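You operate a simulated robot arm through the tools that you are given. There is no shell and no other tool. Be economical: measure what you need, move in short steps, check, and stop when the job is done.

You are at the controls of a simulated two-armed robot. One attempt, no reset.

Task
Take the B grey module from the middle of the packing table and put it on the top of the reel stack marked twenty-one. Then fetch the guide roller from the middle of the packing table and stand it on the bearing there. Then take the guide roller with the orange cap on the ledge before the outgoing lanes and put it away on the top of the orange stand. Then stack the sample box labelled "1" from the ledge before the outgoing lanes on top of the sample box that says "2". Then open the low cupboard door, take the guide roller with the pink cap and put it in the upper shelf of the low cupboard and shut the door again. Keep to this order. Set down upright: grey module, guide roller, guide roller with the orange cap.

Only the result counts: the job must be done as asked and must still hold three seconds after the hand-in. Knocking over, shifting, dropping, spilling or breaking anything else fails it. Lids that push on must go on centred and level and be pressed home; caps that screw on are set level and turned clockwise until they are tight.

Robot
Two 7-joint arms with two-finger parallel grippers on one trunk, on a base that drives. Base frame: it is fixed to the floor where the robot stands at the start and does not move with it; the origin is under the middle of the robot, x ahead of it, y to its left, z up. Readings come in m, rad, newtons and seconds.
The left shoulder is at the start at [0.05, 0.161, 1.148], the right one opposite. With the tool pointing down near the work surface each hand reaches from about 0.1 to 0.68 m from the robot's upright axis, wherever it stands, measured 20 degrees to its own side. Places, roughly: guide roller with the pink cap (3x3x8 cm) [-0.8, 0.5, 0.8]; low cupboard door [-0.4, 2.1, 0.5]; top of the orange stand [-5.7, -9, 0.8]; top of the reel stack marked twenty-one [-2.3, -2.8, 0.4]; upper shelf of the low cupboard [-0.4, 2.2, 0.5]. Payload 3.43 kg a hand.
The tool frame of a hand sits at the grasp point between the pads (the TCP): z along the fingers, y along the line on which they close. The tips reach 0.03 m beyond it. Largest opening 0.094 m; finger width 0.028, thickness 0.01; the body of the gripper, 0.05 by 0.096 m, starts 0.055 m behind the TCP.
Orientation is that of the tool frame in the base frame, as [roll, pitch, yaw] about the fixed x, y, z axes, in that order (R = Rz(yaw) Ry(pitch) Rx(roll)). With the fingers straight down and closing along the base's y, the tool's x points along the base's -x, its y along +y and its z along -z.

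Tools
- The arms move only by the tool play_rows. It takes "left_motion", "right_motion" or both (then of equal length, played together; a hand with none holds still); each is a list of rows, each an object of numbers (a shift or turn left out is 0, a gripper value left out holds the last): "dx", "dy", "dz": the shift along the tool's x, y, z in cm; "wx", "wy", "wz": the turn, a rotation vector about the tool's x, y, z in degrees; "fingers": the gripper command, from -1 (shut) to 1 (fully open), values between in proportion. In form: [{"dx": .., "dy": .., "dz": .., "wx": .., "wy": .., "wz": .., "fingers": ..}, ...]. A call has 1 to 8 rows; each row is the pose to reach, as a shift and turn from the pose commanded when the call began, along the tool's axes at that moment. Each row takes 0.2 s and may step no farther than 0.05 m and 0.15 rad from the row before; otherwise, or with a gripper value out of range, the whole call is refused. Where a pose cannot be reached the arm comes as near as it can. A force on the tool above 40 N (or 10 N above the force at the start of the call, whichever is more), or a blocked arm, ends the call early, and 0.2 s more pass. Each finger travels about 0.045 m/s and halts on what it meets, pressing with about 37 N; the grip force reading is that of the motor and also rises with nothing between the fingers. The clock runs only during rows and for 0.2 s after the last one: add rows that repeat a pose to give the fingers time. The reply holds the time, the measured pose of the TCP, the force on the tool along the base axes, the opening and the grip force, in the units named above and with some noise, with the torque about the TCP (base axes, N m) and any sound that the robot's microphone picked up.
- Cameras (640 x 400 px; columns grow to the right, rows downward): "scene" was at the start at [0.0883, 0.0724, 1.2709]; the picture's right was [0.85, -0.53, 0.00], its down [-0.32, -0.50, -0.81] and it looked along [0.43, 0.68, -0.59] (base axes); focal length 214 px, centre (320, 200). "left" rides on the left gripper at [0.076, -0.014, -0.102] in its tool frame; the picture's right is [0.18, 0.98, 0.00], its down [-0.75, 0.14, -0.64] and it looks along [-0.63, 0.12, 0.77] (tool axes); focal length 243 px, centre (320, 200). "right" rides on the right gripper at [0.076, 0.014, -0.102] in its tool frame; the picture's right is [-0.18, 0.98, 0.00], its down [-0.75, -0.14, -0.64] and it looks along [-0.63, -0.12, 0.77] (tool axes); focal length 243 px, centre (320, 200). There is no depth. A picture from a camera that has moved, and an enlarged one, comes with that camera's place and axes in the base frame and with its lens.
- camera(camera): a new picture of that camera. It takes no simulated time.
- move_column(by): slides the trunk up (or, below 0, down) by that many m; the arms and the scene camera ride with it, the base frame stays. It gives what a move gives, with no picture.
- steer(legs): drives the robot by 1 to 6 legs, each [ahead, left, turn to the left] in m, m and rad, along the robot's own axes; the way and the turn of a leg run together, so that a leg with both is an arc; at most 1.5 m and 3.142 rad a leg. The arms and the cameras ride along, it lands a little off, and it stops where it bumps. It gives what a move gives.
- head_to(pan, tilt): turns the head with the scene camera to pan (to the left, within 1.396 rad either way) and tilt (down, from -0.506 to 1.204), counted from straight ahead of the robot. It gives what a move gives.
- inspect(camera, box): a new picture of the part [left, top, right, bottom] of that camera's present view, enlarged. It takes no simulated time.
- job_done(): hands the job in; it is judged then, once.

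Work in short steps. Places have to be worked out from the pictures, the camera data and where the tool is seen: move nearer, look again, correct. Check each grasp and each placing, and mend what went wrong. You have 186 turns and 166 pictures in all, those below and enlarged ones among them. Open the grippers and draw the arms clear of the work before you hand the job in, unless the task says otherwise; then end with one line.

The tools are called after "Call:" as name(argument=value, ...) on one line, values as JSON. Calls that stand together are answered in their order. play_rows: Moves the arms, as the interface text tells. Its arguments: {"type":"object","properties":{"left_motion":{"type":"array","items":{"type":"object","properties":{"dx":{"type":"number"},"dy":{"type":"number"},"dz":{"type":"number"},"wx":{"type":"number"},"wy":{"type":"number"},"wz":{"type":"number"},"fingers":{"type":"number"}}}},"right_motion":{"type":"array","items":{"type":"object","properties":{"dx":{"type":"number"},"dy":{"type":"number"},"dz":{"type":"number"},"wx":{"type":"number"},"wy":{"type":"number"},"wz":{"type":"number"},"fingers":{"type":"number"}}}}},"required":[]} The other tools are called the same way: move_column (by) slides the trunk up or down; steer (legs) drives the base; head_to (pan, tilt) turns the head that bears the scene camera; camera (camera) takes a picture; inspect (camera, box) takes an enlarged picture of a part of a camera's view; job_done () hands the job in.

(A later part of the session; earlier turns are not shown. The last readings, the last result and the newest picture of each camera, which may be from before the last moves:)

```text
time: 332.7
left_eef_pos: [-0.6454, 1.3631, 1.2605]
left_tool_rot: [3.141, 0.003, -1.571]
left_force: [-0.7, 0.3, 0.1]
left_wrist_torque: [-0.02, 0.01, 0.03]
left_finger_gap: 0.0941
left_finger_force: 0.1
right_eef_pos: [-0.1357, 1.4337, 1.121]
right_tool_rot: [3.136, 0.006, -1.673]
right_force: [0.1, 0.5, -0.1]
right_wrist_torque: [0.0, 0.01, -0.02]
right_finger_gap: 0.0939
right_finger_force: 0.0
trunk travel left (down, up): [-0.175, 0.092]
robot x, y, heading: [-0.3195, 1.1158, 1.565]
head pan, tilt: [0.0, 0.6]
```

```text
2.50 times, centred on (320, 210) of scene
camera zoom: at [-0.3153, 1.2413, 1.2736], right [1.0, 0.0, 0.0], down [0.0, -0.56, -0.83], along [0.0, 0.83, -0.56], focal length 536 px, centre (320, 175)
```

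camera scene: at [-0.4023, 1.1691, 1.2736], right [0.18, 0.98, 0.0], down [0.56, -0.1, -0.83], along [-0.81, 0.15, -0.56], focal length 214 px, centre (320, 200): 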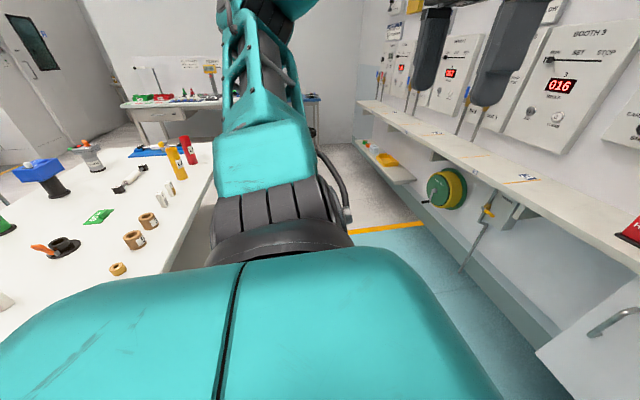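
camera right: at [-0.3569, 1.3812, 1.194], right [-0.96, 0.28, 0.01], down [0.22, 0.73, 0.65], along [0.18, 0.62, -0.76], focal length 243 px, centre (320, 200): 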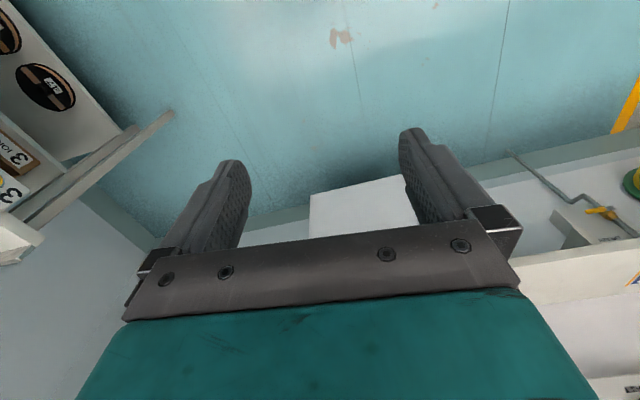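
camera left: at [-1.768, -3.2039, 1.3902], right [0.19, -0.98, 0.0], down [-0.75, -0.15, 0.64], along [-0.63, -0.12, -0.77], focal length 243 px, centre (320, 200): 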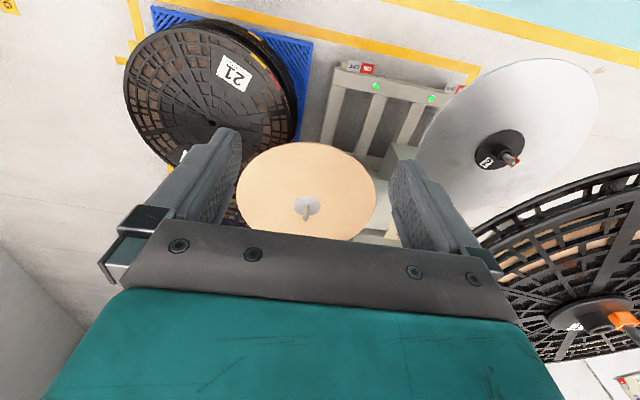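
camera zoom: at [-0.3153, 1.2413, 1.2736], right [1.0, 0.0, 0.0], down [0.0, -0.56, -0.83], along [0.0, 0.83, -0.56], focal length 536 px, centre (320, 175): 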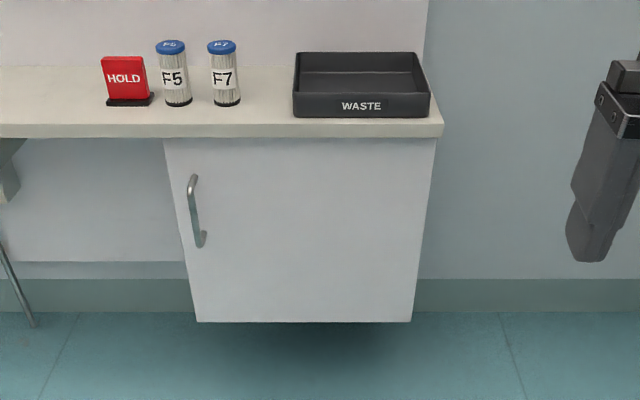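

Door: x from -0.605 to -0.10, z 0.27–0.77, hinge at right, vertical handle near (-0.553,2.06,0.63). I position the robot, lower the trunk, and point the left hand forward.

Call:
steer(legs=[[0.23, 0.04, 0]])

Call:
move_column(by=-0.17)

Call:
play_rows(left_motion=[{"dx": -2.6, "dy": -1.6, "dz": 3, "wy": -5.5}, {"dx": -5.2, "dy": -3.2, "dz": 6, "wy": -11}, {"dx": -8, "dy": -4.8, "dz": 9, "wy": -16.5}, {"dx": -10.8, "dy": -6.4, "dz": 12, "wy": -22}, {"dx": -13.5, "dy": -8, "dz": 15, "wy": -28}, {"dx": -16.2, "dy": -9.6, "dz": 18, "wy": -34}, {"dx": -19, "dy": -11.2, "dz": 21, "wy": -40}, {"dx": -21, "dy": -12.5, "dz": 24, "wy": -45}])

```text
time: 334.4
left_eef_pos: [-0.6846, 1.5915, 1.2589]
left_tool_rot: [-3.141, 0.006, -1.574]
left_force: [-0.3, 0.0, 0.5]
left_wrist_torque: [-0.03, 0.0, 0.0]
left_finger_gap: 0.0938
left_finger_force: 0.0
right_eef_pos: [-0.1753, 1.6605, 1.1216]
right_tool_rot: [3.137, 0.007, -1.676]
right_force: [-0.7, 0.9, 0.2]
right_wrist_torque: [0.01, -0.01, 0.0]
right_finger_gap: 0.0941
right_finger_force: 0.1
trunk travel left (down, up): [-0.175, 0.092]
robot x, y, heading: [-0.3562, 1.3397, 1.567]
head pan, tilt: [0.0, 0.6]
```

```text
time: 336.3
left_eef_pos: [-0.6845, 1.5902, 1.09]
left_tool_rot: [-3.141, 0.005, -1.573]
left_force: [0.5, 0.1, -0.1]
left_wrist_torque: [0.02, 0.04, -0.02]
left_finger_gap: 0.0936
left_finger_force: 0.0
right_eef_pos: [-0.1743, 1.6592, 0.9515]
right_tool_rot: [3.138, 0.006, -1.676]
right_force: [0.8, 0.3, -0.4]
right_wrist_torque: [0.02, -0.01, -0.04]
right_finger_gap: 0.0941
right_finger_force: 0.1
trunk travel left (down, up): [-0.005, 0.262]
robot x, y, heading: [-0.3549, 1.3401, 1.57]
head pan, tilt: [0.0, 0.6]
```

```text
time: 338.1
left_eef_pos: [-0.5588, 1.7998, 0.8483]
left_tool_rot: [-3.141, 0.788, -1.573]
left_force: [-0.6, 0.1, 0.6]
left_wrist_torque: [-0.02, 0.01, 0.02]
left_finger_gap: 0.0938
left_finger_force: 0.0
right_eef_pos: [-0.1754, 1.6606, 0.9514]
right_tool_rot: [3.137, 0.008, -1.675]
right_force: [0.8, -0.4, -0.4]
right_wrist_torque: [-0.01, -0.01, 0.0]
right_finger_gap: 0.0938
right_finger_force: 0.1
trunk travel left (down, up): [-0.005, 0.262]
robot x, y, heading: [-0.3589, 1.3452, 1.567]
head pan, tilt: [0.0, 0.6]
```

Going well. I finish the rotation to horizontal and lower to handle height, staying in front of the handle.

Call:
play_rows(left_motion=[{"dx": 1.5, "dz": 2.6, "wy": -5.6}, {"dx": 3, "dz": 5.2, "wy": -11.2}, {"dx": 4.5, "dz": 7.8, "wy": -16.8}, {"dx": 6, "dz": 10.4, "wy": -22.4}, {"dx": 7.5, "dz": 13, "wy": -28}, {"dx": 9, "dz": 15.6, "wy": -33.6}, {"dx": 10, "dz": 17.5, "wy": -39.2}, {"dx": 10.7, "dz": 19, "wy": -44.8}])

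Call:
camera(camera="left")

Call:
camera(camera="scene")

```text
time: 339.9
left_eef_pos: [-0.5151, 1.8705, 0.8372]
left_tool_rot: [3.087, 1.227, -1.547]
left_force: [0.5, 1.0, -1.0]
left_wrist_torque: [-0.03, 0.0, 0.0]
left_finger_gap: 0.094
left_finger_force: 0.0
left hand out of reach, approached as far as the arm can: row 3, 4, 5, 6, 7, 8
right_eef_pos: [-0.1746, 1.6603, 0.9505]
right_tool_rot: [3.136, 0.006, -1.677]
right_force: [-0.5, -0.8, 0.4]
right_wrist_torque: [0.0, 0.02, 0.01]
right_finger_gap: 0.0939
right_finger_force: 0.0
trunk travel left (down, up): [-0.005, 0.262]
robot x, y, heading: [-0.3546, 1.3428, 1.566]
head pan, tilt: [0.0, 0.6]
```

```text
49 pictures are left
camera left: at [-0.4911, 1.7496, 0.8002], right [-0.98, -0.14, -0.16], down [-0.1, -0.36, 0.93], along [-0.18, 0.92, 0.34], focal length 243 px, centre (320, 200)
```

left: 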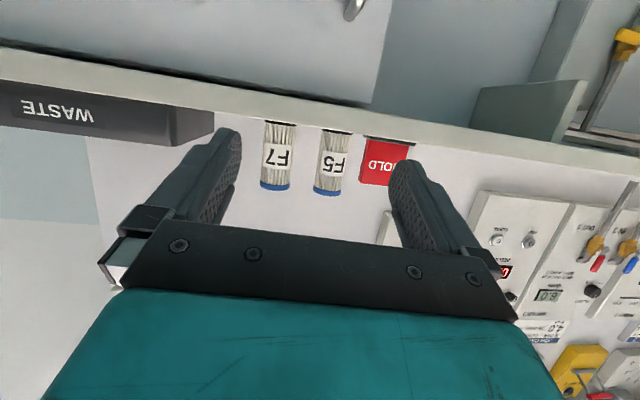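

```text
48 pictures are left
camera scene: at [-0.3545, 1.4679, 1.1036], right [1.0, 0.0, 0.0], down [0.0, -0.56, -0.83], along [0.0, 0.83, -0.56], focal length 214 px, centre (320, 200)
```

scene: 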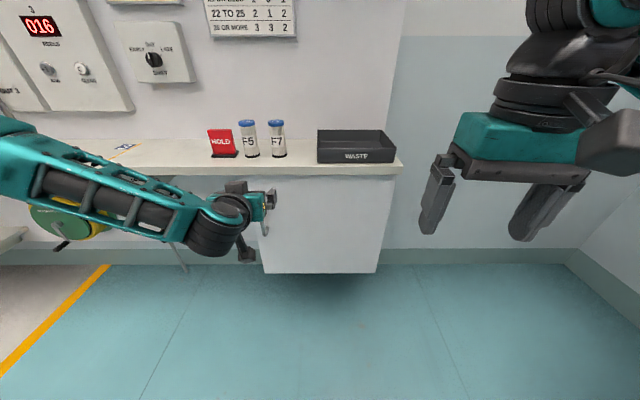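

Fully horizontal at that height exceeds the wrist's range. A 45° forward-down hand can also clamp the vertical bar, so I return to about 45° and lower that way.

Call:
play_rows(left_motion=[{"dx": 1, "dy": 1, "wy": 6}, {"dx": 3, "dy": 2, "dz": 1, "wy": 12}, {"dx": 5.5, "dy": 3, "dz": 2, "wy": 18}, {"dx": 8, "dy": 3.8, "dz": 2.9, "wy": 24}, {"dx": 8, "dy": 3.8, "dz": 2.9, "wy": 24}])

Call:
camera(camera="left")

```text
time: 341.1
left_eef_pos: [-0.5504, 1.8681, 0.7519]
left_tool_rot: [3.115, 0.808, -1.516]
left_force: [0.1, -0.9, 0.0]
left_wrist_torque: [-0.03, 0.0, -0.01]
left_finger_gap: 0.0939
left_finger_force: 0.0
right_eef_pos: [-0.1753, 1.6608, 0.9515]
right_tool_rot: [3.137, 0.008, -1.675]
right_force: [-0.4, -0.3, 1.4]
right_wrist_torque: [-0.03, -0.03, 0.05]
right_finger_gap: 0.0941
right_finger_force: 0.1
trunk travel left (down, up): [-0.005, 0.262]
robot x, y, heading: [-0.3558, 1.3392, 1.566]
head pan, tilt: [0.0, 0.6]
```

```text
47 pictures are left
camera left: at [-0.5267, 1.7425, 0.7672], right [-0.97, -0.2, -0.12], down [-0.13, 0.05, 0.99], along [-0.19, 0.98, -0.07], focal length 243 px, centre (320, 200)
```

left: 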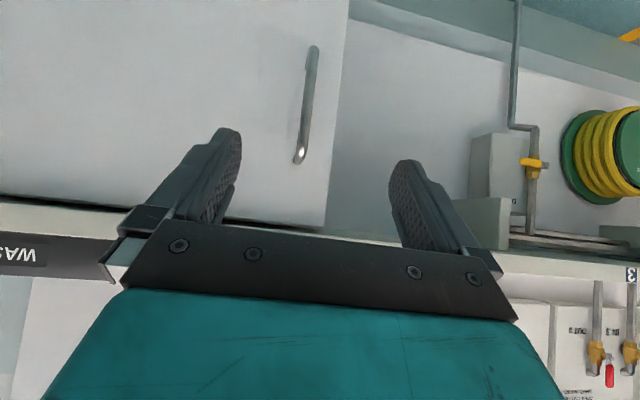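

Handle bar is at x≈-0.556, y≈2.07, z 0.54–0.69. I move to a pre-grasp in front of it, straightening the hand.

Call:
play_rows(left_motion=[{"dx": 0.3, "dz": 3.6, "wx": 1, "wz": 0.6}, {"dx": 0.6, "dz": 7.2, "wx": 2, "wz": 1.2}, {"dx": 0.9, "dz": 10.8, "wx": 3, "wz": 1.8}, {"dx": 1.2, "dz": 14.4, "wx": 3.8, "wz": 2.2}, {"dx": 1.5, "dz": 18.2, "wx": 3.8, "wz": 2.2}, {"dx": 1.5, "dz": 18.2, "wx": 3.8, "wz": 2.2}])

Call:
camera(camera="left")

Call:
inspect(camera="scene", box=[200, 130, 420, 290])

```text
time: 342.5
left_eef_pos: [-0.6106, 1.921, 0.7117]
left_tool_rot: [3.141, 0.809, -1.57]
left_force: [0.2, 0.5, -1.0]
left_wrist_torque: [0.0, 0.02, 0.0]
left_finger_gap: 0.0939
left_finger_force: 0.0
left hand out of reach, approached as far as the arm can: row 1, 2, 3, 4, 5, 6
right_eef_pos: [-0.1745, 1.6588, 0.9524]
right_tool_rot: [3.136, 0.008, -1.675]
right_force: [0.0, -0.7, 0.0]
right_wrist_torque: [-0.06, 0.0, -0.01]
right_finger_gap: 0.094
right_finger_force: 0.1
trunk travel left (down, up): [-0.005, 0.262]
robot x, y, heading: [-0.3542, 1.3391, 1.569]
head pan, tilt: [0.0, 0.6]
```

```text
46 pictures are left
camera left: at [-0.5957, 1.7933, 0.7287], right [-0.98, -0.13, -0.13], down [-0.14, 0.06, 0.99], along [-0.12, 0.99, -0.07], focal length 243 px, centre (320, 200)
```

left: 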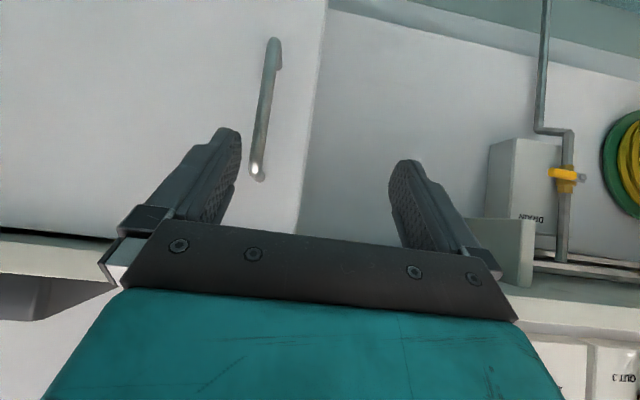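

```text
2.50 times, centred on (310, 210) of scene
camera zoom: at [-0.3545, 1.4679, 1.1036], right [1.0, 0.0, 0.0], down [0.0, -0.56, -0.83], along [0.0, 0.83, -0.56], focal length 536 px, centre (345, 175)
```

zoom: 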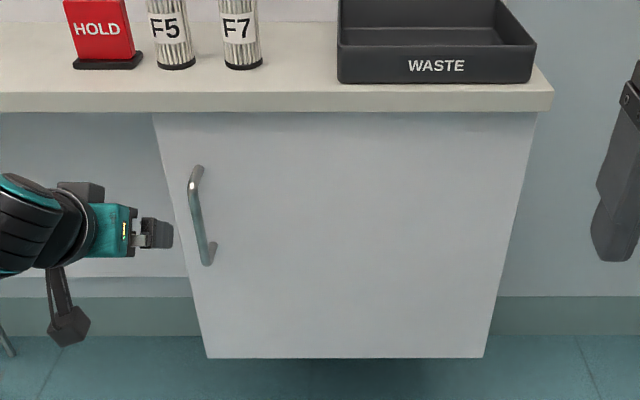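

The handle is beyond reach from here. I pull the hand back, then drive 0.2 m closer.

Call:
play_rows(left_motion=[{"dx": 3, "dy": -1, "dz": -3}, {"dx": 6, "dy": -2, "dz": -6}, {"dx": 9, "dy": -3, "dz": -9}, {"dx": 12, "dy": -4, "dz": -12}, {"dx": 15, "dy": -4.5, "dz": -15}, {"dx": 17, "dy": -4.5, "dz": -17}])

Call:
steer(legs=[[0.2, 0.04, 0]])

Call:
camera(camera="left")

```text
time: 343.9
left_eef_pos: [-0.542, 1.7129, 0.7262]
left_tool_rot: [3.138, 0.806, -1.571]
left_force: [-0.5, -0.2, -0.4]
left_wrist_torque: [0.04, 0.01, 0.01]
left_finger_gap: 0.0939
left_finger_force: 0.1
left hand out of reach, approached as far as the arm can: row 4, 5, 6
right_eef_pos: [-0.1742, 1.6597, 0.9507]
right_tool_rot: [3.138, 0.009, -1.678]
right_force: [-0.6, 0.6, -0.2]
right_wrist_torque: [-0.02, 0.01, 0.02]
right_finger_gap: 0.094
right_finger_force: 0.0
trunk travel left (down, up): [-0.005, 0.262]
robot x, y, heading: [-0.3555, 1.3366, 1.571]
head pan, tilt: [0.0, 0.6]
```

```text
time: 345.5
left_eef_pos: [-0.5828, 1.9105, 0.7267]
left_tool_rot: [3.139, 0.805, -1.564]
left_force: [0.6, -0.5, 0.6]
left_wrist_torque: [-0.04, 0.01, -0.02]
left_finger_gap: 0.0943
left_finger_force: 0.1
right_eef_pos: [-0.2157, 1.8593, 0.9514]
right_tool_rot: [3.137, 0.007, -1.669]
right_force: [-0.3, -0.7, -0.6]
right_wrist_torque: [0.02, 0.03, -0.01]
right_finger_gap: 0.0938
right_finger_force: 0.1
trunk travel left (down, up): [-0.005, 0.262]
robot x, y, heading: [-0.3965, 1.5411, 1.573]
head pan, tilt: [0.0, 0.6]
```

```text
44 pictures are left
camera left: at [-0.5666, 1.7838, 0.7431], right [-0.98, -0.14, -0.13], down [-0.14, 0.06, 0.99], along [-0.13, 0.99, -0.08], focal length 243 px, centre (320, 200)
```

left: 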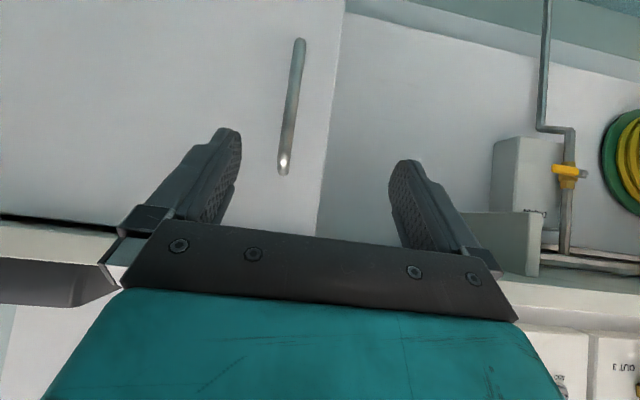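

Bar mid ≈(-0.5555,2.07,0.61). I approach with open fingers around the bar, watching force.

Call:
play_rows(left_motion=[{"dx": 0.5, "dy": -1, "dz": 4}, {"dx": 1, "dy": -2, "dz": 8}, {"dx": 1.1, "dy": -2.8, "dz": 11.4}, {"dx": 0, "dy": -2.8, "dz": 13.5}, {"dx": -1, "dy": -2.8, "dz": 15.5}, {"dx": -2, "dy": -2.8, "dz": 17.5}, {"dx": -2, "dy": -2.8, "dz": 17.5}])

Call:
camera(camera="left")

```text
time: 346.8
left_eef_pos: [-0.6052, 2.0036, 0.6955]
left_tool_rot: [-3.138, 0.782, -1.574]
left_force: [-1.1, -6.3, 2.6]
left_wrist_torque: [-0.02, -0.14, -0.33]
left_finger_gap: 0.0933
left_finger_force: 0.0
left hand out of reach, approached as far as the arm can: row 1, 2, 3, 4, 5, 6
right_eef_pos: [-0.216, 1.8581, 0.9517]
right_tool_rot: [3.137, 0.009, -1.667]
right_force: [0.0, -0.6, -0.3]
right_wrist_torque: [0.02, -0.01, -0.04]
right_finger_gap: 0.0938
right_finger_force: 0.1
trunk travel left (down, up): [-0.005, 0.262]
robot x, y, heading: [-0.3965, 1.5381, 1.572]
head pan, tilt: [0.0, 0.6]
stopped in row 6 (left hand): the force on the tool passed its limit (the readings are from after the stop); the commanded pose is now the measured one
```

```text
43 pictures are left
camera left: at [-0.5911, 1.8774, 0.7145], right [-0.98, -0.13, -0.13], down [-0.14, 0.08, 0.99], along [-0.11, 0.99, -0.1], focal length 243 px, centre (320, 200)
```

left: 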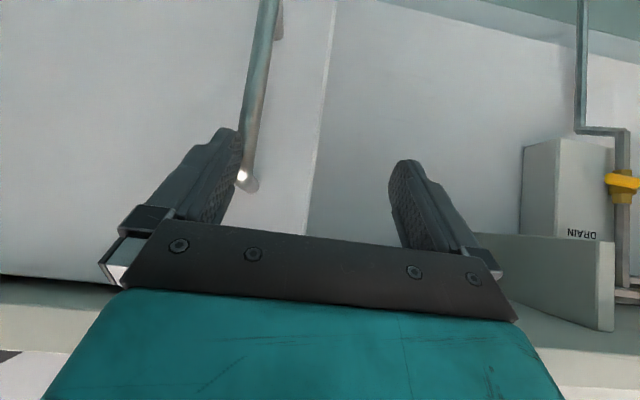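

The 45° hand can't get that low. A steeper hand (about 23° from vertical) can still take the bar's upper part between fingers closing along x. I retreat and re-orient.

Call:
play_rows(left_motion=[{"dz": -2.5}, {"dz": -5}, {"dz": -7}, {"dy": -2.5, "dz": -7, "wy": 7}, {"dy": -5, "dz": -7, "wy": 14}, {"dy": -5, "dz": -7, "wy": 22}, {"dy": -5, "dz": -7, "wy": 22}])

Call:
camera(camera="left")

```text
time: 348.4
left_eef_pos: [-0.5574, 1.9559, 0.745]
left_tool_rot: [-3.14, 0.402, -1.575]
left_force: [0.2, -0.4, 0.2]
left_wrist_torque: [-0.01, -0.04, 0.04]
left_finger_gap: 0.0939
left_finger_force: 0.1
right_eef_pos: [-0.2172, 1.8585, 0.9511]
right_tool_rot: [3.137, 0.005, -1.669]
right_force: [0.9, -0.3, -1.0]
right_wrist_torque: [-0.01, -0.04, -0.02]
right_finger_gap: 0.094
right_finger_force: 0.1
trunk travel left (down, up): [-0.005, 0.262]
robot x, y, heading: [-0.3935, 1.5374, 1.573]
head pan, tilt: [0.0, 0.6]
```

```text
42 pictures are left
camera left: at [-0.542, 1.846, 0.8097], right [-0.98, -0.17, -0.07], down [-0.14, 0.44, 0.88], along [-0.11, 0.88, -0.46], focal length 243 px, centre (320, 200)
```

left: 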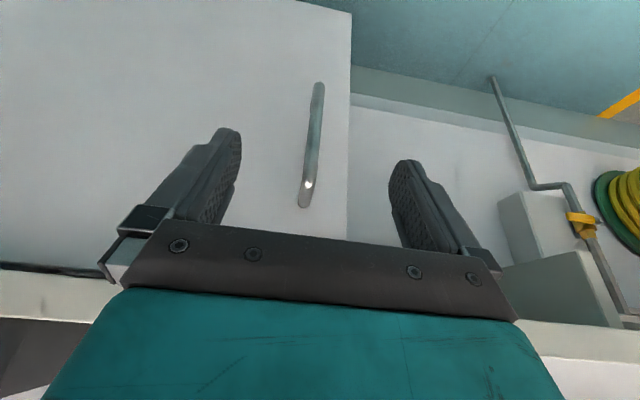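

Bar is centred between the fingers (x≈-0.554, z 0.52–0.695). I lower, then advance onto its upper half.

Call:
play_rows(left_motion=[{"dx": 0.4, "dy": -0.2, "dz": 4}, {"dx": 0.9, "dy": -0.3, "dz": 8.3}, {"dx": -2, "dy": -0.3, "dz": 9.5}, {"dx": -4, "dy": -0.3, "dz": 10.4}, {"dx": -5.2, "dy": -0.3, "dz": 10.9}, {"dx": -6.2, "dy": -0.3, "dz": 11.3}, {"dx": -6.2, "dy": -0.3, "dz": 11.3}])

Call:
camera(camera="left")

```text
time: 350.0
left_eef_pos: [-0.5888, 2.0283, 0.704]
left_tool_rot: [-3.141, 0.402, -1.575]
left_force: [0.3, 0.3, 0.8]
left_wrist_torque: [-0.01, -0.01, 0.0]
left_finger_gap: 0.0938
left_finger_force: 0.1
left hand out of reach, approached as far as the arm can: row 1, 2, 3, 4, 5, 6, 7
right_eef_pos: [-0.2166, 1.8584, 0.9518]
right_tool_rot: [3.136, 0.009, -1.67]
right_force: [0.6, 0.1, -0.3]
right_wrist_torque: [-0.02, 0.0, 0.02]
right_finger_gap: 0.0941
right_finger_force: 0.0
trunk travel left (down, up): [-0.005, 0.262]
robot x, y, heading: [-0.3946, 1.5404, 1.573]
head pan, tilt: [0.0, 0.6]
```

```text
41 pictures are left
camera left: at [-0.5731, 1.9181, 0.7685], right [-0.98, -0.17, -0.07], down [-0.14, 0.44, 0.89], along [-0.11, 0.88, -0.46], focal length 243 px, centre (320, 200)
```

left: 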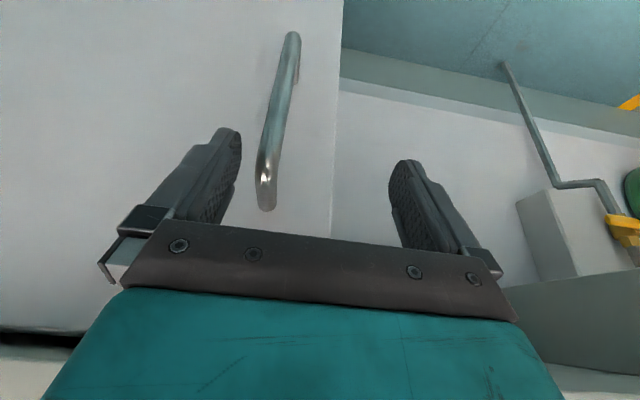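

Unreachable again even at low tilt—perhaps the arm has wandered into a bad joint branch. I bring the left hand back to a neutral straight-down pose and descend from there.

Call:
play_rows(left_motion=[{"dx": 1, "dz": -4.4}, {"dx": 2, "dz": -8.8, "wy": 5}, {"dx": 3, "dz": -13, "wy": 10}, {"dx": 4, "dz": -17.4, "wy": 15}, {"dx": 5, "dz": -21.8, "wy": 20}, {"dx": 6, "dz": -26, "wy": 23}, {"dx": 7, "dz": -30, "wy": 23}])

Call:
play_rows(left_motion=[{"dx": 4}, {"dx": 8}, {"dx": 12}, {"dx": 12, "dz": 4.5}, {"dx": 12, "dz": 9}, {"dx": 12, "dz": 13.5}, {"dx": 12, "dz": 18}, {"dx": 12, "dz": 22.5}])

Call:
play_rows(left_motion=[{"dx": 0, "dz": 4.5}, {"dx": 0, "dz": 9}, {"dx": 0, "dz": 12}, {"dx": 0, "dz": 15}])

```text
time: 351.6
left_eef_pos: [-0.5903, 1.8471, 0.9511]
left_tool_rot: [-3.14, -0.001, -1.574]
left_force: [0.3, 0.5, 0.3]
left_wrist_torque: [0.01, -0.01, 0.01]
left_finger_gap: 0.0942
left_finger_force: 0.0
right_eef_pos: [-0.2157, 1.859, 0.9517]
right_tool_rot: [3.136, 0.005, -1.668]
right_force: [1.0, 0.2, 0.3]
right_wrist_torque: [-0.02, 0.04, 0.02]
right_finger_gap: 0.094
right_finger_force: 0.1
trunk travel left (down, up): [-0.005, 0.262]
robot x, y, heading: [-0.3973, 1.5364, 1.575]
head pan, tilt: [0.0, 0.6]
```

```text
time: 353.4
left_eef_pos: [-0.5738, 1.7864, 0.6961]
left_tool_rot: [-3.138, -0.004, -1.575]
left_force: [-0.1, 0.0, -0.2]
left_wrist_torque: [0.01, 0.02, 0.02]
left_finger_gap: 0.094
left_finger_force: 0.1
left hand out of reach, approached as far as the arm can: row 3, 4, 5, 6, 7, 8
right_eef_pos: [-0.2163, 1.8595, 0.9517]
right_tool_rot: [3.136, 0.007, -1.669]
right_force: [-1.1, 0.1, 0.0]
right_wrist_torque: [0.03, 0.0, -0.02]
right_finger_gap: 0.0939
right_finger_force: 0.1
trunk travel left (down, up): [-0.005, 0.262]
robot x, y, heading: [-0.3956, 1.5414, 1.575]
head pan, tilt: [0.0, 0.6]
```

```text
time: 354.4
left_eef_pos: [-0.6202, 1.7926, 0.6307]
left_tool_rot: [-3.14, 0.001, -1.576]
left_force: [0.2, -0.6, -0.2]
left_wrist_torque: [-0.01, 0.02, 0.0]
left_finger_gap: 0.0942
left_finger_force: 0.2
left hand out of reach, approached as far as the arm can: row 1, 2, 3, 4
right_eef_pos: [-0.2175, 1.8589, 0.9512]
right_tool_rot: [3.135, 0.007, -1.668]
right_force: [0.2, -0.4, 0.0]
right_wrist_torque: [0.03, -0.03, 0.0]
right_finger_gap: 0.0941
right_finger_force: 0.1
trunk travel left (down, up): [-0.005, 0.262]
robot x, y, heading: [-0.3917, 1.5401, 1.574]
head pan, tilt: [0.0, 0.6]
```

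I go forward while straight down, then lower at ~0.4 m ahead to learn the reachable zone.

Call:
play_rows(left_motion=[{"dx": -4, "dy": -1.5, "dz": -3}, {"dx": -8, "dy": -3, "dz": -6}, {"dx": -12, "dy": -5, "dz": -6}, {"dx": -15, "dy": -6.2, "dz": -4}, {"dx": -15, "dy": -6.2, "dz": -1}, {"dx": -15, "dy": -6.2, "dz": 0}])

Call:
play_rows(left_motion=[{"dx": -1.5, "wy": -8}, {"dx": -3, "wy": -16}, {"dx": -4, "wy": -24}, {"dx": -4, "wy": -24}])

```text
refused: row 1 steps farther than a row can; nothing moved
```

```text
time: 355.4
left_eef_pos: [-0.6276, 1.8401, 0.6485]
left_tool_rot: [-3.139, 0.418, -1.573]
left_force: [-0.2, -0.4, 0.8]
left_wrist_torque: [0.0, 0.03, -0.01]
left_finger_gap: 0.0939
left_finger_force: 0.0
left hand out of reach, approached as far as the arm can: row 2, 3, 4
right_eef_pos: [-0.2174, 1.8581, 0.9515]
right_tool_rot: [3.136, 0.006, -1.669]
right_force: [0.2, 0.2, -0.6]
right_wrist_torque: [0.0, 0.0, -0.02]
right_finger_gap: 0.0939
right_finger_force: 0.0
trunk travel left (down, up): [-0.005, 0.262]
robot x, y, heading: [-0.394, 1.5429, 1.579]
head pan, tilt: [0.0, 0.6]
```

Reach opens up when the hand is farther to the robot's left. I shift the base 12 cm right and stage the hand in front of the bar.

Call:
steer(legs=[[0.0, -0.13, 0]])

Call:
play_rows(left_motion=[{"dx": -2.5, "dy": 2, "dz": 0.8}, {"dx": -5, "dy": 4, "dz": 1.6}, {"dx": -8, "dy": 5.2, "dz": 2.4}, {"dx": -11, "dy": 5.7, "dz": 3.4}, {"dx": -12.5, "dy": 5.7, "dz": 3.8}, {"dx": -12.5, "dy": 5.7, "dz": 3.8}])

Call:
camera(camera="left")

```text
time: 356.7
left_eef_pos: [-0.4987, 1.8406, 0.6479]
left_tool_rot: [3.141, 0.416, -1.57]
left_force: [-0.4, -0.4, -0.3]
left_wrist_torque: [0.03, 0.01, -0.05]
left_finger_gap: 0.094
left_finger_force: 0.0
right_eef_pos: [-0.0864, 1.8601, 0.9517]
right_tool_rot: [3.138, 0.008, -1.664]
right_force: [-0.5, 0.3, -0.5]
right_wrist_torque: [0.02, 0.0, 0.0]
right_finger_gap: 0.0942
right_finger_force: 0.0
trunk travel left (down, up): [-0.005, 0.262]
robot x, y, heading: [-0.2657, 1.5417, 1.579]
head pan, tilt: [0.0, 0.6]
```

```text
time: 358.1
left_eef_pos: [-0.5568, 1.9694, 0.6661]
left_tool_rot: [-3.139, 0.417, -1.571]
left_force: [-0.5, 0.5, 0.0]
left_wrist_torque: [0.01, -0.04, 0.01]
left_finger_gap: 0.0941
left_finger_force: 0.0
right_eef_pos: [-0.0868, 1.8597, 0.9515]
right_tool_rot: [3.136, 0.008, -1.666]
right_force: [0.2, 0.0, 0.2]
right_wrist_torque: [0.0, 0.0, 0.0]
right_finger_gap: 0.0942
right_finger_force: 0.0
trunk travel left (down, up): [-0.005, 0.262]
robot x, y, heading: [-0.2686, 1.5403, 1.581]
head pan, tilt: [0.0, 0.6]
```

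```text
40 pictures are left
camera left: at [-0.5408, 1.8583, 0.7284], right [-0.98, -0.17, -0.08], down [-0.14, 0.43, 0.89], along [-0.12, 0.89, -0.45], focal length 243 px, centre (320, 200)
```

left: 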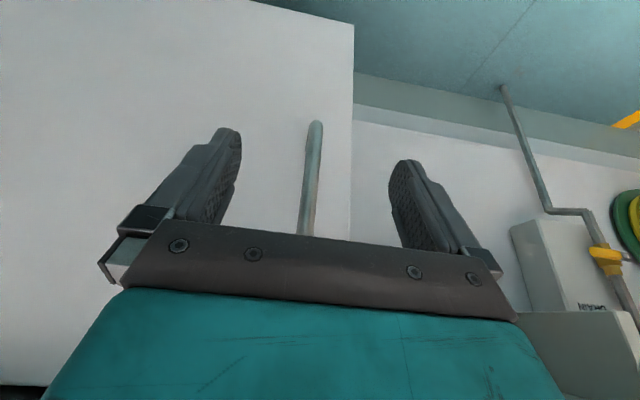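

Now reachable. I advance 9 cm so that the bar lies between the pads.

Call:
play_rows(left_motion=[{"dx": -2.5, "dz": 1.1}, {"dx": -4.5, "dz": 2}, {"dx": -6, "dz": 2.7}, {"dx": -7.2, "dz": 3.2}, {"dx": -8.2, "dz": 3.65}, {"dx": -8.2, "dz": 3.65}])

Call:
camera(camera="left")

```text
time: 359.5
left_eef_pos: [-0.5564, 2.0596, 0.6631]
left_tool_rot: [3.141, 0.417, -1.571]
left_force: [1.3, -0.1, -0.6]
left_wrist_torque: [-0.01, -0.02, 0.02]
left_finger_gap: 0.0939
left_finger_force: 0.1
right_eef_pos: [-0.0858, 1.8606, 0.9519]
right_tool_rot: [3.135, 0.008, -1.665]
right_force: [-0.6, -0.4, -0.5]
right_wrist_torque: [0.0, -0.01, -0.02]
right_finger_gap: 0.094
right_finger_force: 0.1
trunk travel left (down, up): [-0.005, 0.262]
robot x, y, heading: [-0.2643, 1.5374, 1.577]
head pan, tilt: [0.0, 0.6]
```

```text
39 pictures are left
camera left: at [-0.5406, 1.9487, 0.7265], right [-0.98, -0.17, -0.07], down [-0.14, 0.43, 0.89], along [-0.12, 0.89, -0.45], focal length 243 px, centre (320, 200)
```

left: 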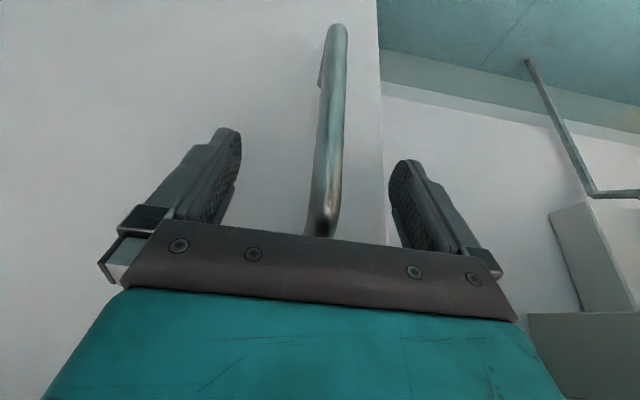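

The bar is between the fingers. I close on it.

Call:
play_rows(left_motion=[{"fingers": -1}, {"fingers": -1}, {"fingers": -1}, {"fingers": -1}, {"fingers": -1}, {"fingers": -1}])

Call:
camera(camera="left")

```text
time: 360.9
left_eef_pos: [-0.557, 2.0608, 0.6639]
left_tool_rot: [-3.141, 0.418, -1.571]
left_force: [-2.9, -0.1, 0.3]
left_wrist_torque: [-0.05, -0.01, -0.05]
left_finger_gap: 0.0182
left_finger_force: 43.7
right_eef_pos: [-0.0872, 1.8603, 0.952]
right_tool_rot: [3.137, 0.007, -1.664]
right_force: [-0.2, 0.5, 0.3]
right_wrist_torque: [0.0, 0.03, -0.02]
right_finger_gap: 0.0939
right_finger_force: 0.1
trunk travel left (down, up): [-0.005, 0.262]
robot x, y, heading: [-0.2662, 1.5392, 1.577]
head pan, tilt: [0.0, 0.6]
```

```text
38 pictures are left
camera left: at [-0.541, 1.9486, 0.7266], right [-0.98, -0.17, -0.07], down [-0.14, 0.43, 0.89], along [-0.12, 0.89, -0.45], focal length 243 px, centre (320, 200)
```

left: 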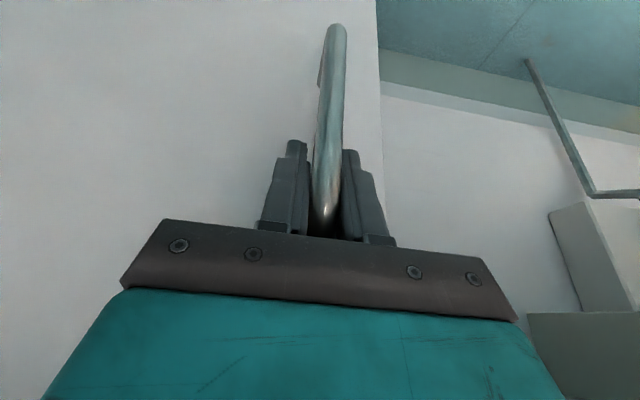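

Bar gripped. I pull the door open along its arc (hinge at about (-0.10,2.10)) to ~25° with the arm.

Call:
play_rows(left_motion=[{"dx": 1.5, "dz": -0.65, "dy": -0.2}, {"dx": 2.9, "dz": -1.3, "dy": -0.4}, {"dx": 5.8, "dz": -2.6, "dy": -1.0}, {"dx": 8.6, "dz": -3.8, "dy": -1.8}, {"dx": 11.4, "dz": -5.05, "dy": -2.85}, {"dx": 14.1, "dz": -6.25, "dy": -4.1}, {"dx": 17.3, "dz": -7.7, "dy": -5.9}, {"dx": 17.3, "dz": -7.7, "dy": -5.9}])

Call:
camera(camera="scene")

```text
time: 362.7
left_eef_pos: [-0.494, 1.8698, 0.6637]
left_tool_rot: [3.141, 0.417, -1.569]
left_force: [-18.4, -11.3, 23.2]
left_wrist_torque: [-1.12, -0.17, -0.31]
left_finger_gap: 0.0182
left_finger_force: 45.0
right_eef_pos: [-0.0866, 1.8587, 0.9513]
right_tool_rot: [3.135, 0.01, -1.665]
right_force: [0.1, -0.3, -0.4]
right_wrist_torque: [-0.02, -0.01, 0.0]
right_finger_gap: 0.094
right_finger_force: 0.1
trunk travel left (down, up): [-0.005, 0.262]
robot x, y, heading: [-0.2622, 1.537, 1.578]
head pan, tilt: [0.0, 0.6]
```

```text
37 pictures are left
camera scene: at [-0.2648, 1.665, 1.1041], right [1.0, 0.01, 0.0], down [0.0, -0.56, -0.83], along [-0.01, 0.83, -0.56], focal length 214 px, centre (320, 200)
```

scene: 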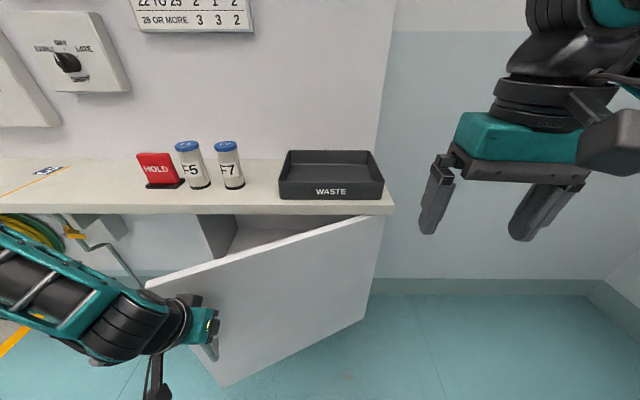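

Door is ~25° open. I release the handle, pull the left hand back and up.

Call:
play_rows(left_motion=[{"fingers": 1}, {"fingers": 1}, {"fingers": 1}, {"fingers": 1}, {"dx": 3.6, "dy": -1, "dz": -1.6, "fingers": 1}, {"dx": 7.3, "dy": -2, "dz": -3.2}, {"dx": 9, "dy": -2, "dz": -7}])

Call:
play_rows(left_motion=[{"dx": -1.8, "dz": -4}, {"dx": -3.6, "dz": -8}, {"dx": -5.4, "dz": -12}, {"dx": -7.2, "dz": -16, "wy": 5}, {"dx": -9, "dz": -20, "wy": 10}, {"dx": -9, "dz": -22, "wy": 17}, {"dx": -9, "dz": -24, "wy": 24}])

Call:
steer(legs=[[-0.25, 0, 0], [0.0, 0.3, 0]])

Call:
camera(camera="scene")

```text
time: 364.3
left_eef_pos: [-0.4837, 1.8358, 0.6597]
left_tool_rot: [-3.14, 0.414, -1.571]
left_force: [0.1, 0.8, -0.1]
left_wrist_torque: [0.04, 0.0, 0.01]
left_finger_gap: 0.0941
left_finger_force: 0.1
left hand out of reach, approached as far as the arm can: row 5, 6, 7
right_eef_pos: [-0.0862, 1.8609, 0.9528]
right_tool_rot: [3.137, 0.007, -1.666]
right_force: [0.6, -1.0, 0.4]
right_wrist_torque: [0.0, -0.02, 0.0]
right_finger_gap: 0.094
right_finger_force: 0.0
trunk travel left (down, up): [-0.005, 0.262]
robot x, y, heading: [-0.2669, 1.5374, 1.574]
head pan, tilt: [0.0, 0.6]
```

```text
time: 365.9
left_eef_pos: [-0.4859, 1.8192, 0.9143]
left_tool_rot: [-3.14, -0.004, -1.575]
left_force: [-0.3, 0.0, 0.1]
left_wrist_torque: [-0.01, 0.01, 0.02]
left_finger_gap: 0.0938
left_finger_force: 0.0
left hand out of reach, approached as far as the arm can: row 1, 2, 3, 4, 5
right_eef_pos: [-0.0865, 1.8596, 0.9508]
right_tool_rot: [3.135, 0.006, -1.666]
right_force: [0.3, 0.4, -0.2]
right_wrist_torque: [-0.03, -0.02, -0.03]
right_finger_gap: 0.0939
right_finger_force: 0.1
trunk travel left (down, up): [-0.005, 0.262]
robot x, y, heading: [-0.2657, 1.5403, 1.575]
head pan, tilt: [0.0, 0.6]
```

```text
time: 369.3
left_eef_pos: [-0.7785, 1.5721, 0.9151]
left_tool_rot: [3.141, -0.003, -1.573]
left_force: [0.4, -0.5, 0.2]
left_wrist_torque: [-0.04, -0.02, 0.04]
left_finger_gap: 0.0939
left_finger_force: 0.1
right_eef_pos: [-0.3795, 1.6127, 0.9519]
right_tool_rot: [3.137, 0.009, -1.668]
right_force: [0.2, -0.7, -0.5]
right_wrist_torque: [-0.02, 0.03, 0.03]
right_finger_gap: 0.0943
right_finger_force: 0.1
trunk travel left (down, up): [-0.005, 0.262]
robot x, y, heading: [-0.557, 1.292, 1.572]
head pan, tilt: [0.0, 0.6]
```

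```text
36 pictures are left
camera scene: at [-0.5578, 1.4187, 1.1036], right [1.0, 0.0, 0.0], down [0.0, -0.56, -0.83], along [0.0, 0.83, -0.56], focal length 214 px, centre (320, 200)
```

scene: 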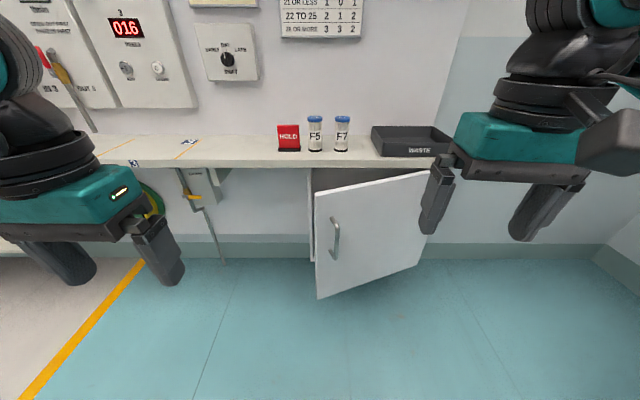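

Door stands ~21° open. I'll push it wide from the inside with the right hand: move closer, close fingers, position behind the free edge.

Call:
steer(legs=[[0.12, 0, 0]])

Call:
play_rows(right_motion=[{"dx": -4, "dy": 2.5, "fingers": -1}, {"dx": -8, "dy": 5}, {"dx": -12, "dy": 8}, {"dx": -16, "dy": 11}, {"dx": -20, "dy": 14}, {"dx": -23, "dy": 17}, {"dx": -24, "dy": 17.4}])

Call:
camera(camera="scene")

```text
time: 370.6
left_eef_pos: [-0.7781, 1.6924, 0.9155]
left_tool_rot: [-3.14, -0.001, -1.571]
left_force: [0.8, 0.3, -0.5]
left_wrist_torque: [-0.04, 0.03, -0.02]
left_finger_gap: 0.0941
left_finger_force: 0.1
right_eef_pos: [-0.3807, 1.7317, 0.9518]
right_tool_rot: [3.136, 0.008, -1.668]
right_force: [0.6, -0.3, -0.2]
right_wrist_torque: [0.03, 0.01, -0.03]
right_finger_gap: 0.0941
right_finger_force: 0.1
trunk travel left (down, up): [-0.005, 0.262]
robot x, y, heading: [-0.5602, 1.4113, 1.577]
head pan, tilt: [0.0, 0.6]
```

```text
time: 372.1
left_eef_pos: [-0.7802, 1.6913, 0.9152]
left_tool_rot: [3.14, -0.003, -1.574]
left_force: [0.1, 0.0, 0.0]
left_wrist_torque: [0.02, 0.0, 0.0]
left_finger_gap: 0.0939
left_finger_force: 0.1
right_eef_pos: [-0.5293, 1.9863, 0.9549]
right_tool_rot: [3.137, 0.01, -1.665]
right_force: [-1.2, -0.5, -0.8]
right_wrist_torque: [0.0, 0.01, -0.01]
right_finger_gap: 0.0
right_finger_force: 32.6
trunk travel left (down, up): [-0.005, 0.262]
robot x, y, heading: [-0.5581, 1.4137, 1.572]
head pan, tilt: [0.0, 0.6]
```

```text
35 pictures are left
camera scene: at [-0.5585, 1.5383, 1.1036], right [1.0, 0.01, 0.0], down [0.0, -0.56, -0.83], along [0.0, 0.83, -0.56], focal length 214 px, centre (320, 200)
```

scene: 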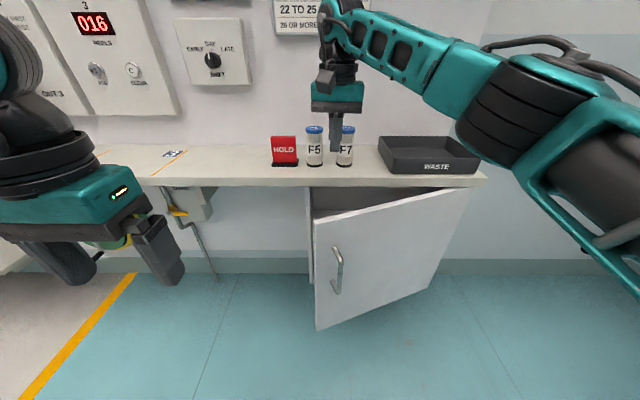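

Clearance is OK. I lower the closed fingers behind the door's edge.

Call:
play_rows(right_motion=[{"dz": 4.5}, {"dz": 9}, {"dz": 13.5}, {"dz": 18}, {"dz": 22}, {"dz": 26}, {"dz": 26}])

Call:
camera(camera="scene")

```text
time: 373.5
left_eef_pos: [-0.7789, 1.6929, 0.9149]
left_tool_rot: [3.141, -0.002, -1.573]
left_force: [0.5, 0.4, -0.7]
left_wrist_torque: [-0.01, 0.0, -0.01]
left_finger_gap: 0.0939
left_finger_force: 0.1
right_eef_pos: [-0.532, 1.9938, 0.729]
right_tool_rot: [3.13, 0.024, -1.67]
right_force: [-2.0, 0.7, 10.1]
right_wrist_torque: [-0.33, -0.54, -0.05]
right_finger_gap: 0.0001
right_finger_force: 32.9
trunk travel left (down, up): [-0.005, 0.262]
robot x, y, heading: [-0.5605, 1.4122, 1.575]
head pan, tilt: [0.0, 0.6]
stopped in row 6 (right hand): the force on the tool passed its limit (the readings are from after the stop); the commanded pose is now the measured one
```

```text
34 pictures are left
camera scene: at [-0.5588, 1.5384, 1.1037], right [1.0, 0.01, 0.0], down [0.0, -0.57, -0.82], along [0.0, 0.82, -0.57], focal length 214 px, centre (320, 200)
```

scene: 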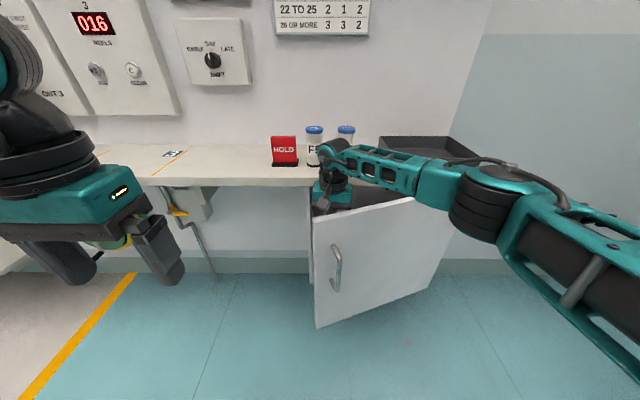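

The fingertips overlap the door top by ~7 cm – enough. I raise slightly and sweep along the arc to push the door open.

Call:
play_rows(right_motion=[{"dz": -0.6}, {"dx": 4.4, "dy": -1.85, "dz": -0.6}, {"dx": 8.5, "dy": -4.1, "dz": -0.6}, {"dx": 12.4, "dy": -6.8, "dz": -0.6}, {"dx": 15.9, "dy": -9.7, "dz": -0.6}, {"dx": 19.1, "dy": -13.2, "dz": -0.6}, {"dx": 21.9, "dy": -16.9, "dz": -0.6}])

Call:
camera(camera="scene")

```text
time: 375.0
left_eef_pos: [-0.7801, 1.6924, 0.9131]
left_tool_rot: [3.141, -0.004, -1.573]
left_force: [-0.9, 0.7, -0.3]
left_wrist_torque: [-0.02, 0.03, -0.03]
left_finger_gap: 0.094
left_finger_force: 0.1
right_eef_pos: [-0.417, 1.7887, 0.7305]
right_tool_rot: [3.099, 0.047, -1.672]
right_force: [-8.0, 7.4, -2.8]
right_wrist_torque: [-0.31, -0.37, -0.05]
right_finger_gap: 0.0001
right_finger_force: 33.4
trunk travel left (down, up): [-0.005, 0.262]
robot x, y, heading: [-0.5614, 1.4093, 1.578]
head pan, tilt: [0.0, 0.6]
stopped in row 7 (right hand): the force on the tool passed its limit (the readings are from after the stop); the commanded pose is now the measured one
```

```text
33 pictures are left
camera scene: at [-0.5589, 1.538, 1.1035], right [1.0, 0.01, 0.0], down [0.0, -0.57, -0.82], along [-0.01, 0.82, -0.57], focal length 214 px, centre (320, 200)
```

scene: 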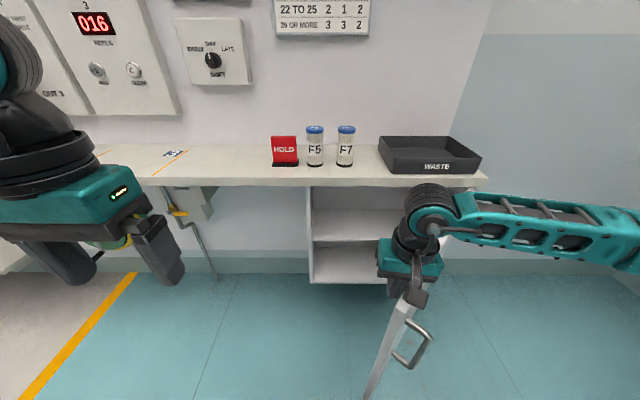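

The door is now ~52° open and two shelves show. I keep sweeping to ~85–90°.

Call:
play_rows(right_motion=[{"dx": 2.6, "dy": -3.5}, {"dx": 5, "dy": -7.4}, {"dx": 7, "dy": -11.7}, {"dx": 8.5, "dy": -16}, {"dx": 9.6, "dy": -20.6}, {"dx": 10.1, "dy": -25.1}, {"dx": 10.3, "dy": -29.8}])

Call:
camera(camera="scene")

```text
time: 375.3
left_eef_pos: [-0.7807, 1.6915, 0.9148]
left_tool_rot: [-3.141, -0.001, -1.572]
left_force: [-0.3, -0.6, 0.0]
left_wrist_torque: [0.01, 0.03, 0.01]
left_finger_gap: 0.094
left_finger_force: 0.1
right_eef_pos: [-0.4184, 1.7883, 0.7338]
right_tool_rot: [3.073, 0.064, -1.67]
right_force: [-11.4, 12.6, -5.5]
right_wrist_torque: [-0.52, -0.51, -0.01]
right_finger_gap: 0.0
right_finger_force: 32.8
trunk travel left (down, up): [-0.005, 0.262]
robot x, y, heading: [-0.5605, 1.4098, 1.578]
head pan, tilt: [0.0, 0.6]
stopped in row 1 (right hand): the force on the tool passed its limit (the readings are from after the stop); the commanded pose is now the measured one
```

```text
32 pictures are left
camera scene: at [-0.5594, 1.538, 1.1035], right [1.0, 0.01, 0.0], down [0.0, -0.57, -0.82], along [-0.01, 0.82, -0.57], focal length 214 px, centre (320, 200)
```

scene: 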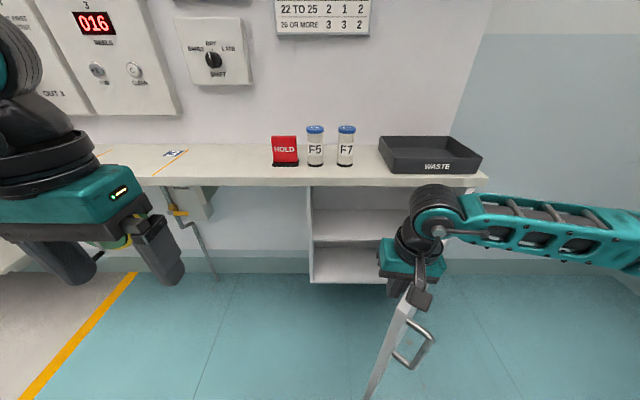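

The door now meets my base, so I rotate the whole robot about the hinge (arc drive), carrying the door with the finger.

Call:
steer(legs=[[-0.23, -0.31, 0.45]])

Call:
camera(camera="scene")

```text
time: 377.8
left_eef_pos: [-0.5203, 1.4267, 0.9142]
left_tool_rot: [3.141, 0.0, -1.132]
left_force: [-0.3, -0.5, 0.1]
left_wrist_torque: [-0.01, -0.04, 0.0]
left_finger_gap: 0.0939
left_finger_force: 0.0
right_eef_pos: [-0.2309, 1.6677, 0.7321]
right_tool_rot: [3.078, 0.062, -1.23]
right_force: [0.0, 0.3, 0.5]
right_wrist_torque: [-0.03, -0.03, 0.02]
right_finger_gap: 0.0001
right_finger_force: 32.7
trunk travel left (down, up): [-0.005, 0.262]
robot x, y, heading: [-0.1998, 1.2624, 2.014]
head pan, tilt: [0.0, 0.6]
```

```text
31 pictures are left
camera scene: at [-0.2554, 1.3805, 1.1036], right [0.9, 0.43, 0.0], down [0.24, -0.51, -0.83], along [-0.36, 0.74, -0.56], focal length 214 px, centre (320, 200)
```

scene: 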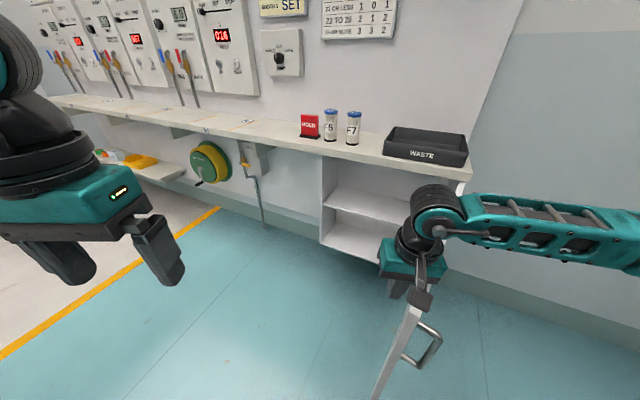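

Door is ~80° open. I lift the right hand out, then drive left to stand at ≈(-0.70,1.50) facing the cupboard.

Call:
play_rows(right_motion=[{"dz": -4}, {"dz": -8}, {"dz": -12}, {"dz": -16, "wx": 2}, {"dz": -20, "wx": 3.6, "wy": -2}])

Call:
steer(legs=[[0.4, 0.36, 0], [0, 0, -0.443]])

Call:
camera(camera="scene")

```text
time: 378.9
left_eef_pos: [-0.5199, 1.4262, 0.9157]
left_tool_rot: [3.141, 0.001, -1.133]
left_force: [-0.4, -1.0, 0.5]
left_wrist_torque: [-0.01, 0.03, -0.01]
left_finger_gap: 0.0939
left_finger_force: 0.1
right_eef_pos: [-0.2162, 1.6594, 0.9312]
right_tool_rot: [3.141, 0.097, -1.229]
right_force: [-1.3, 0.6, 0.3]
right_wrist_torque: [0.02, 0.0, -0.02]
right_finger_gap: 0.0
right_finger_force: 32.9
trunk travel left (down, up): [-0.005, 0.262]
robot x, y, heading: [-0.2022, 1.2677, 2.014]
head pan, tilt: [0.0, 0.6]
```

```text
time: 380.1
left_eef_pos: [-0.563, 1.4377, 0.9158]
left_tool_rot: [3.139, 0.0, -1.13]
left_force: [0.0, -1.1, 0.0]
left_wrist_torque: [0.03, 0.01, -0.02]
left_finger_gap: 0.0942
left_finger_force: 0.1
right_eef_pos: [-0.2596, 1.6706, 0.9316]
right_tool_rot: [3.138, 0.097, -1.229]
right_force: [0.5, -0.1, 1.3]
right_wrist_torque: [-0.02, 0.02, 0.0]
right_finger_gap: 0.0
right_finger_force: 32.8
trunk travel left (down, up): [-0.005, 0.262]
robot x, y, heading: [-0.2405, 1.2778, 2.019]
head pan, tilt: [0.0, 0.6]
stopped in leg 1: the robot was blocked; the commanded pose is now the measured one
```

```text
30 pictures are left
camera scene: at [-0.2981, 1.392, 1.1036], right [0.9, 0.43, 0.0], down [0.24, -0.51, -0.83], along [-0.36, 0.74, -0.56], focal length 214 px, centre (320, 200)
```

scene: 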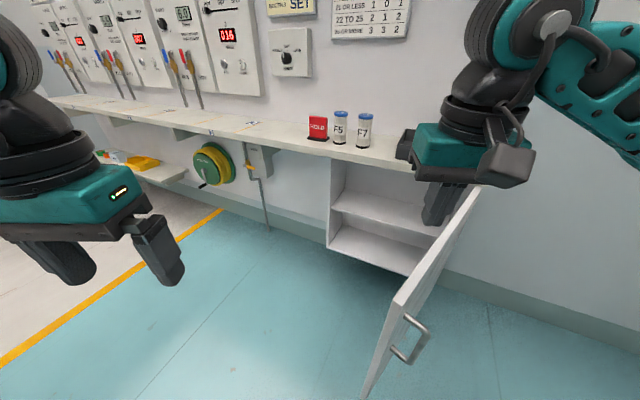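

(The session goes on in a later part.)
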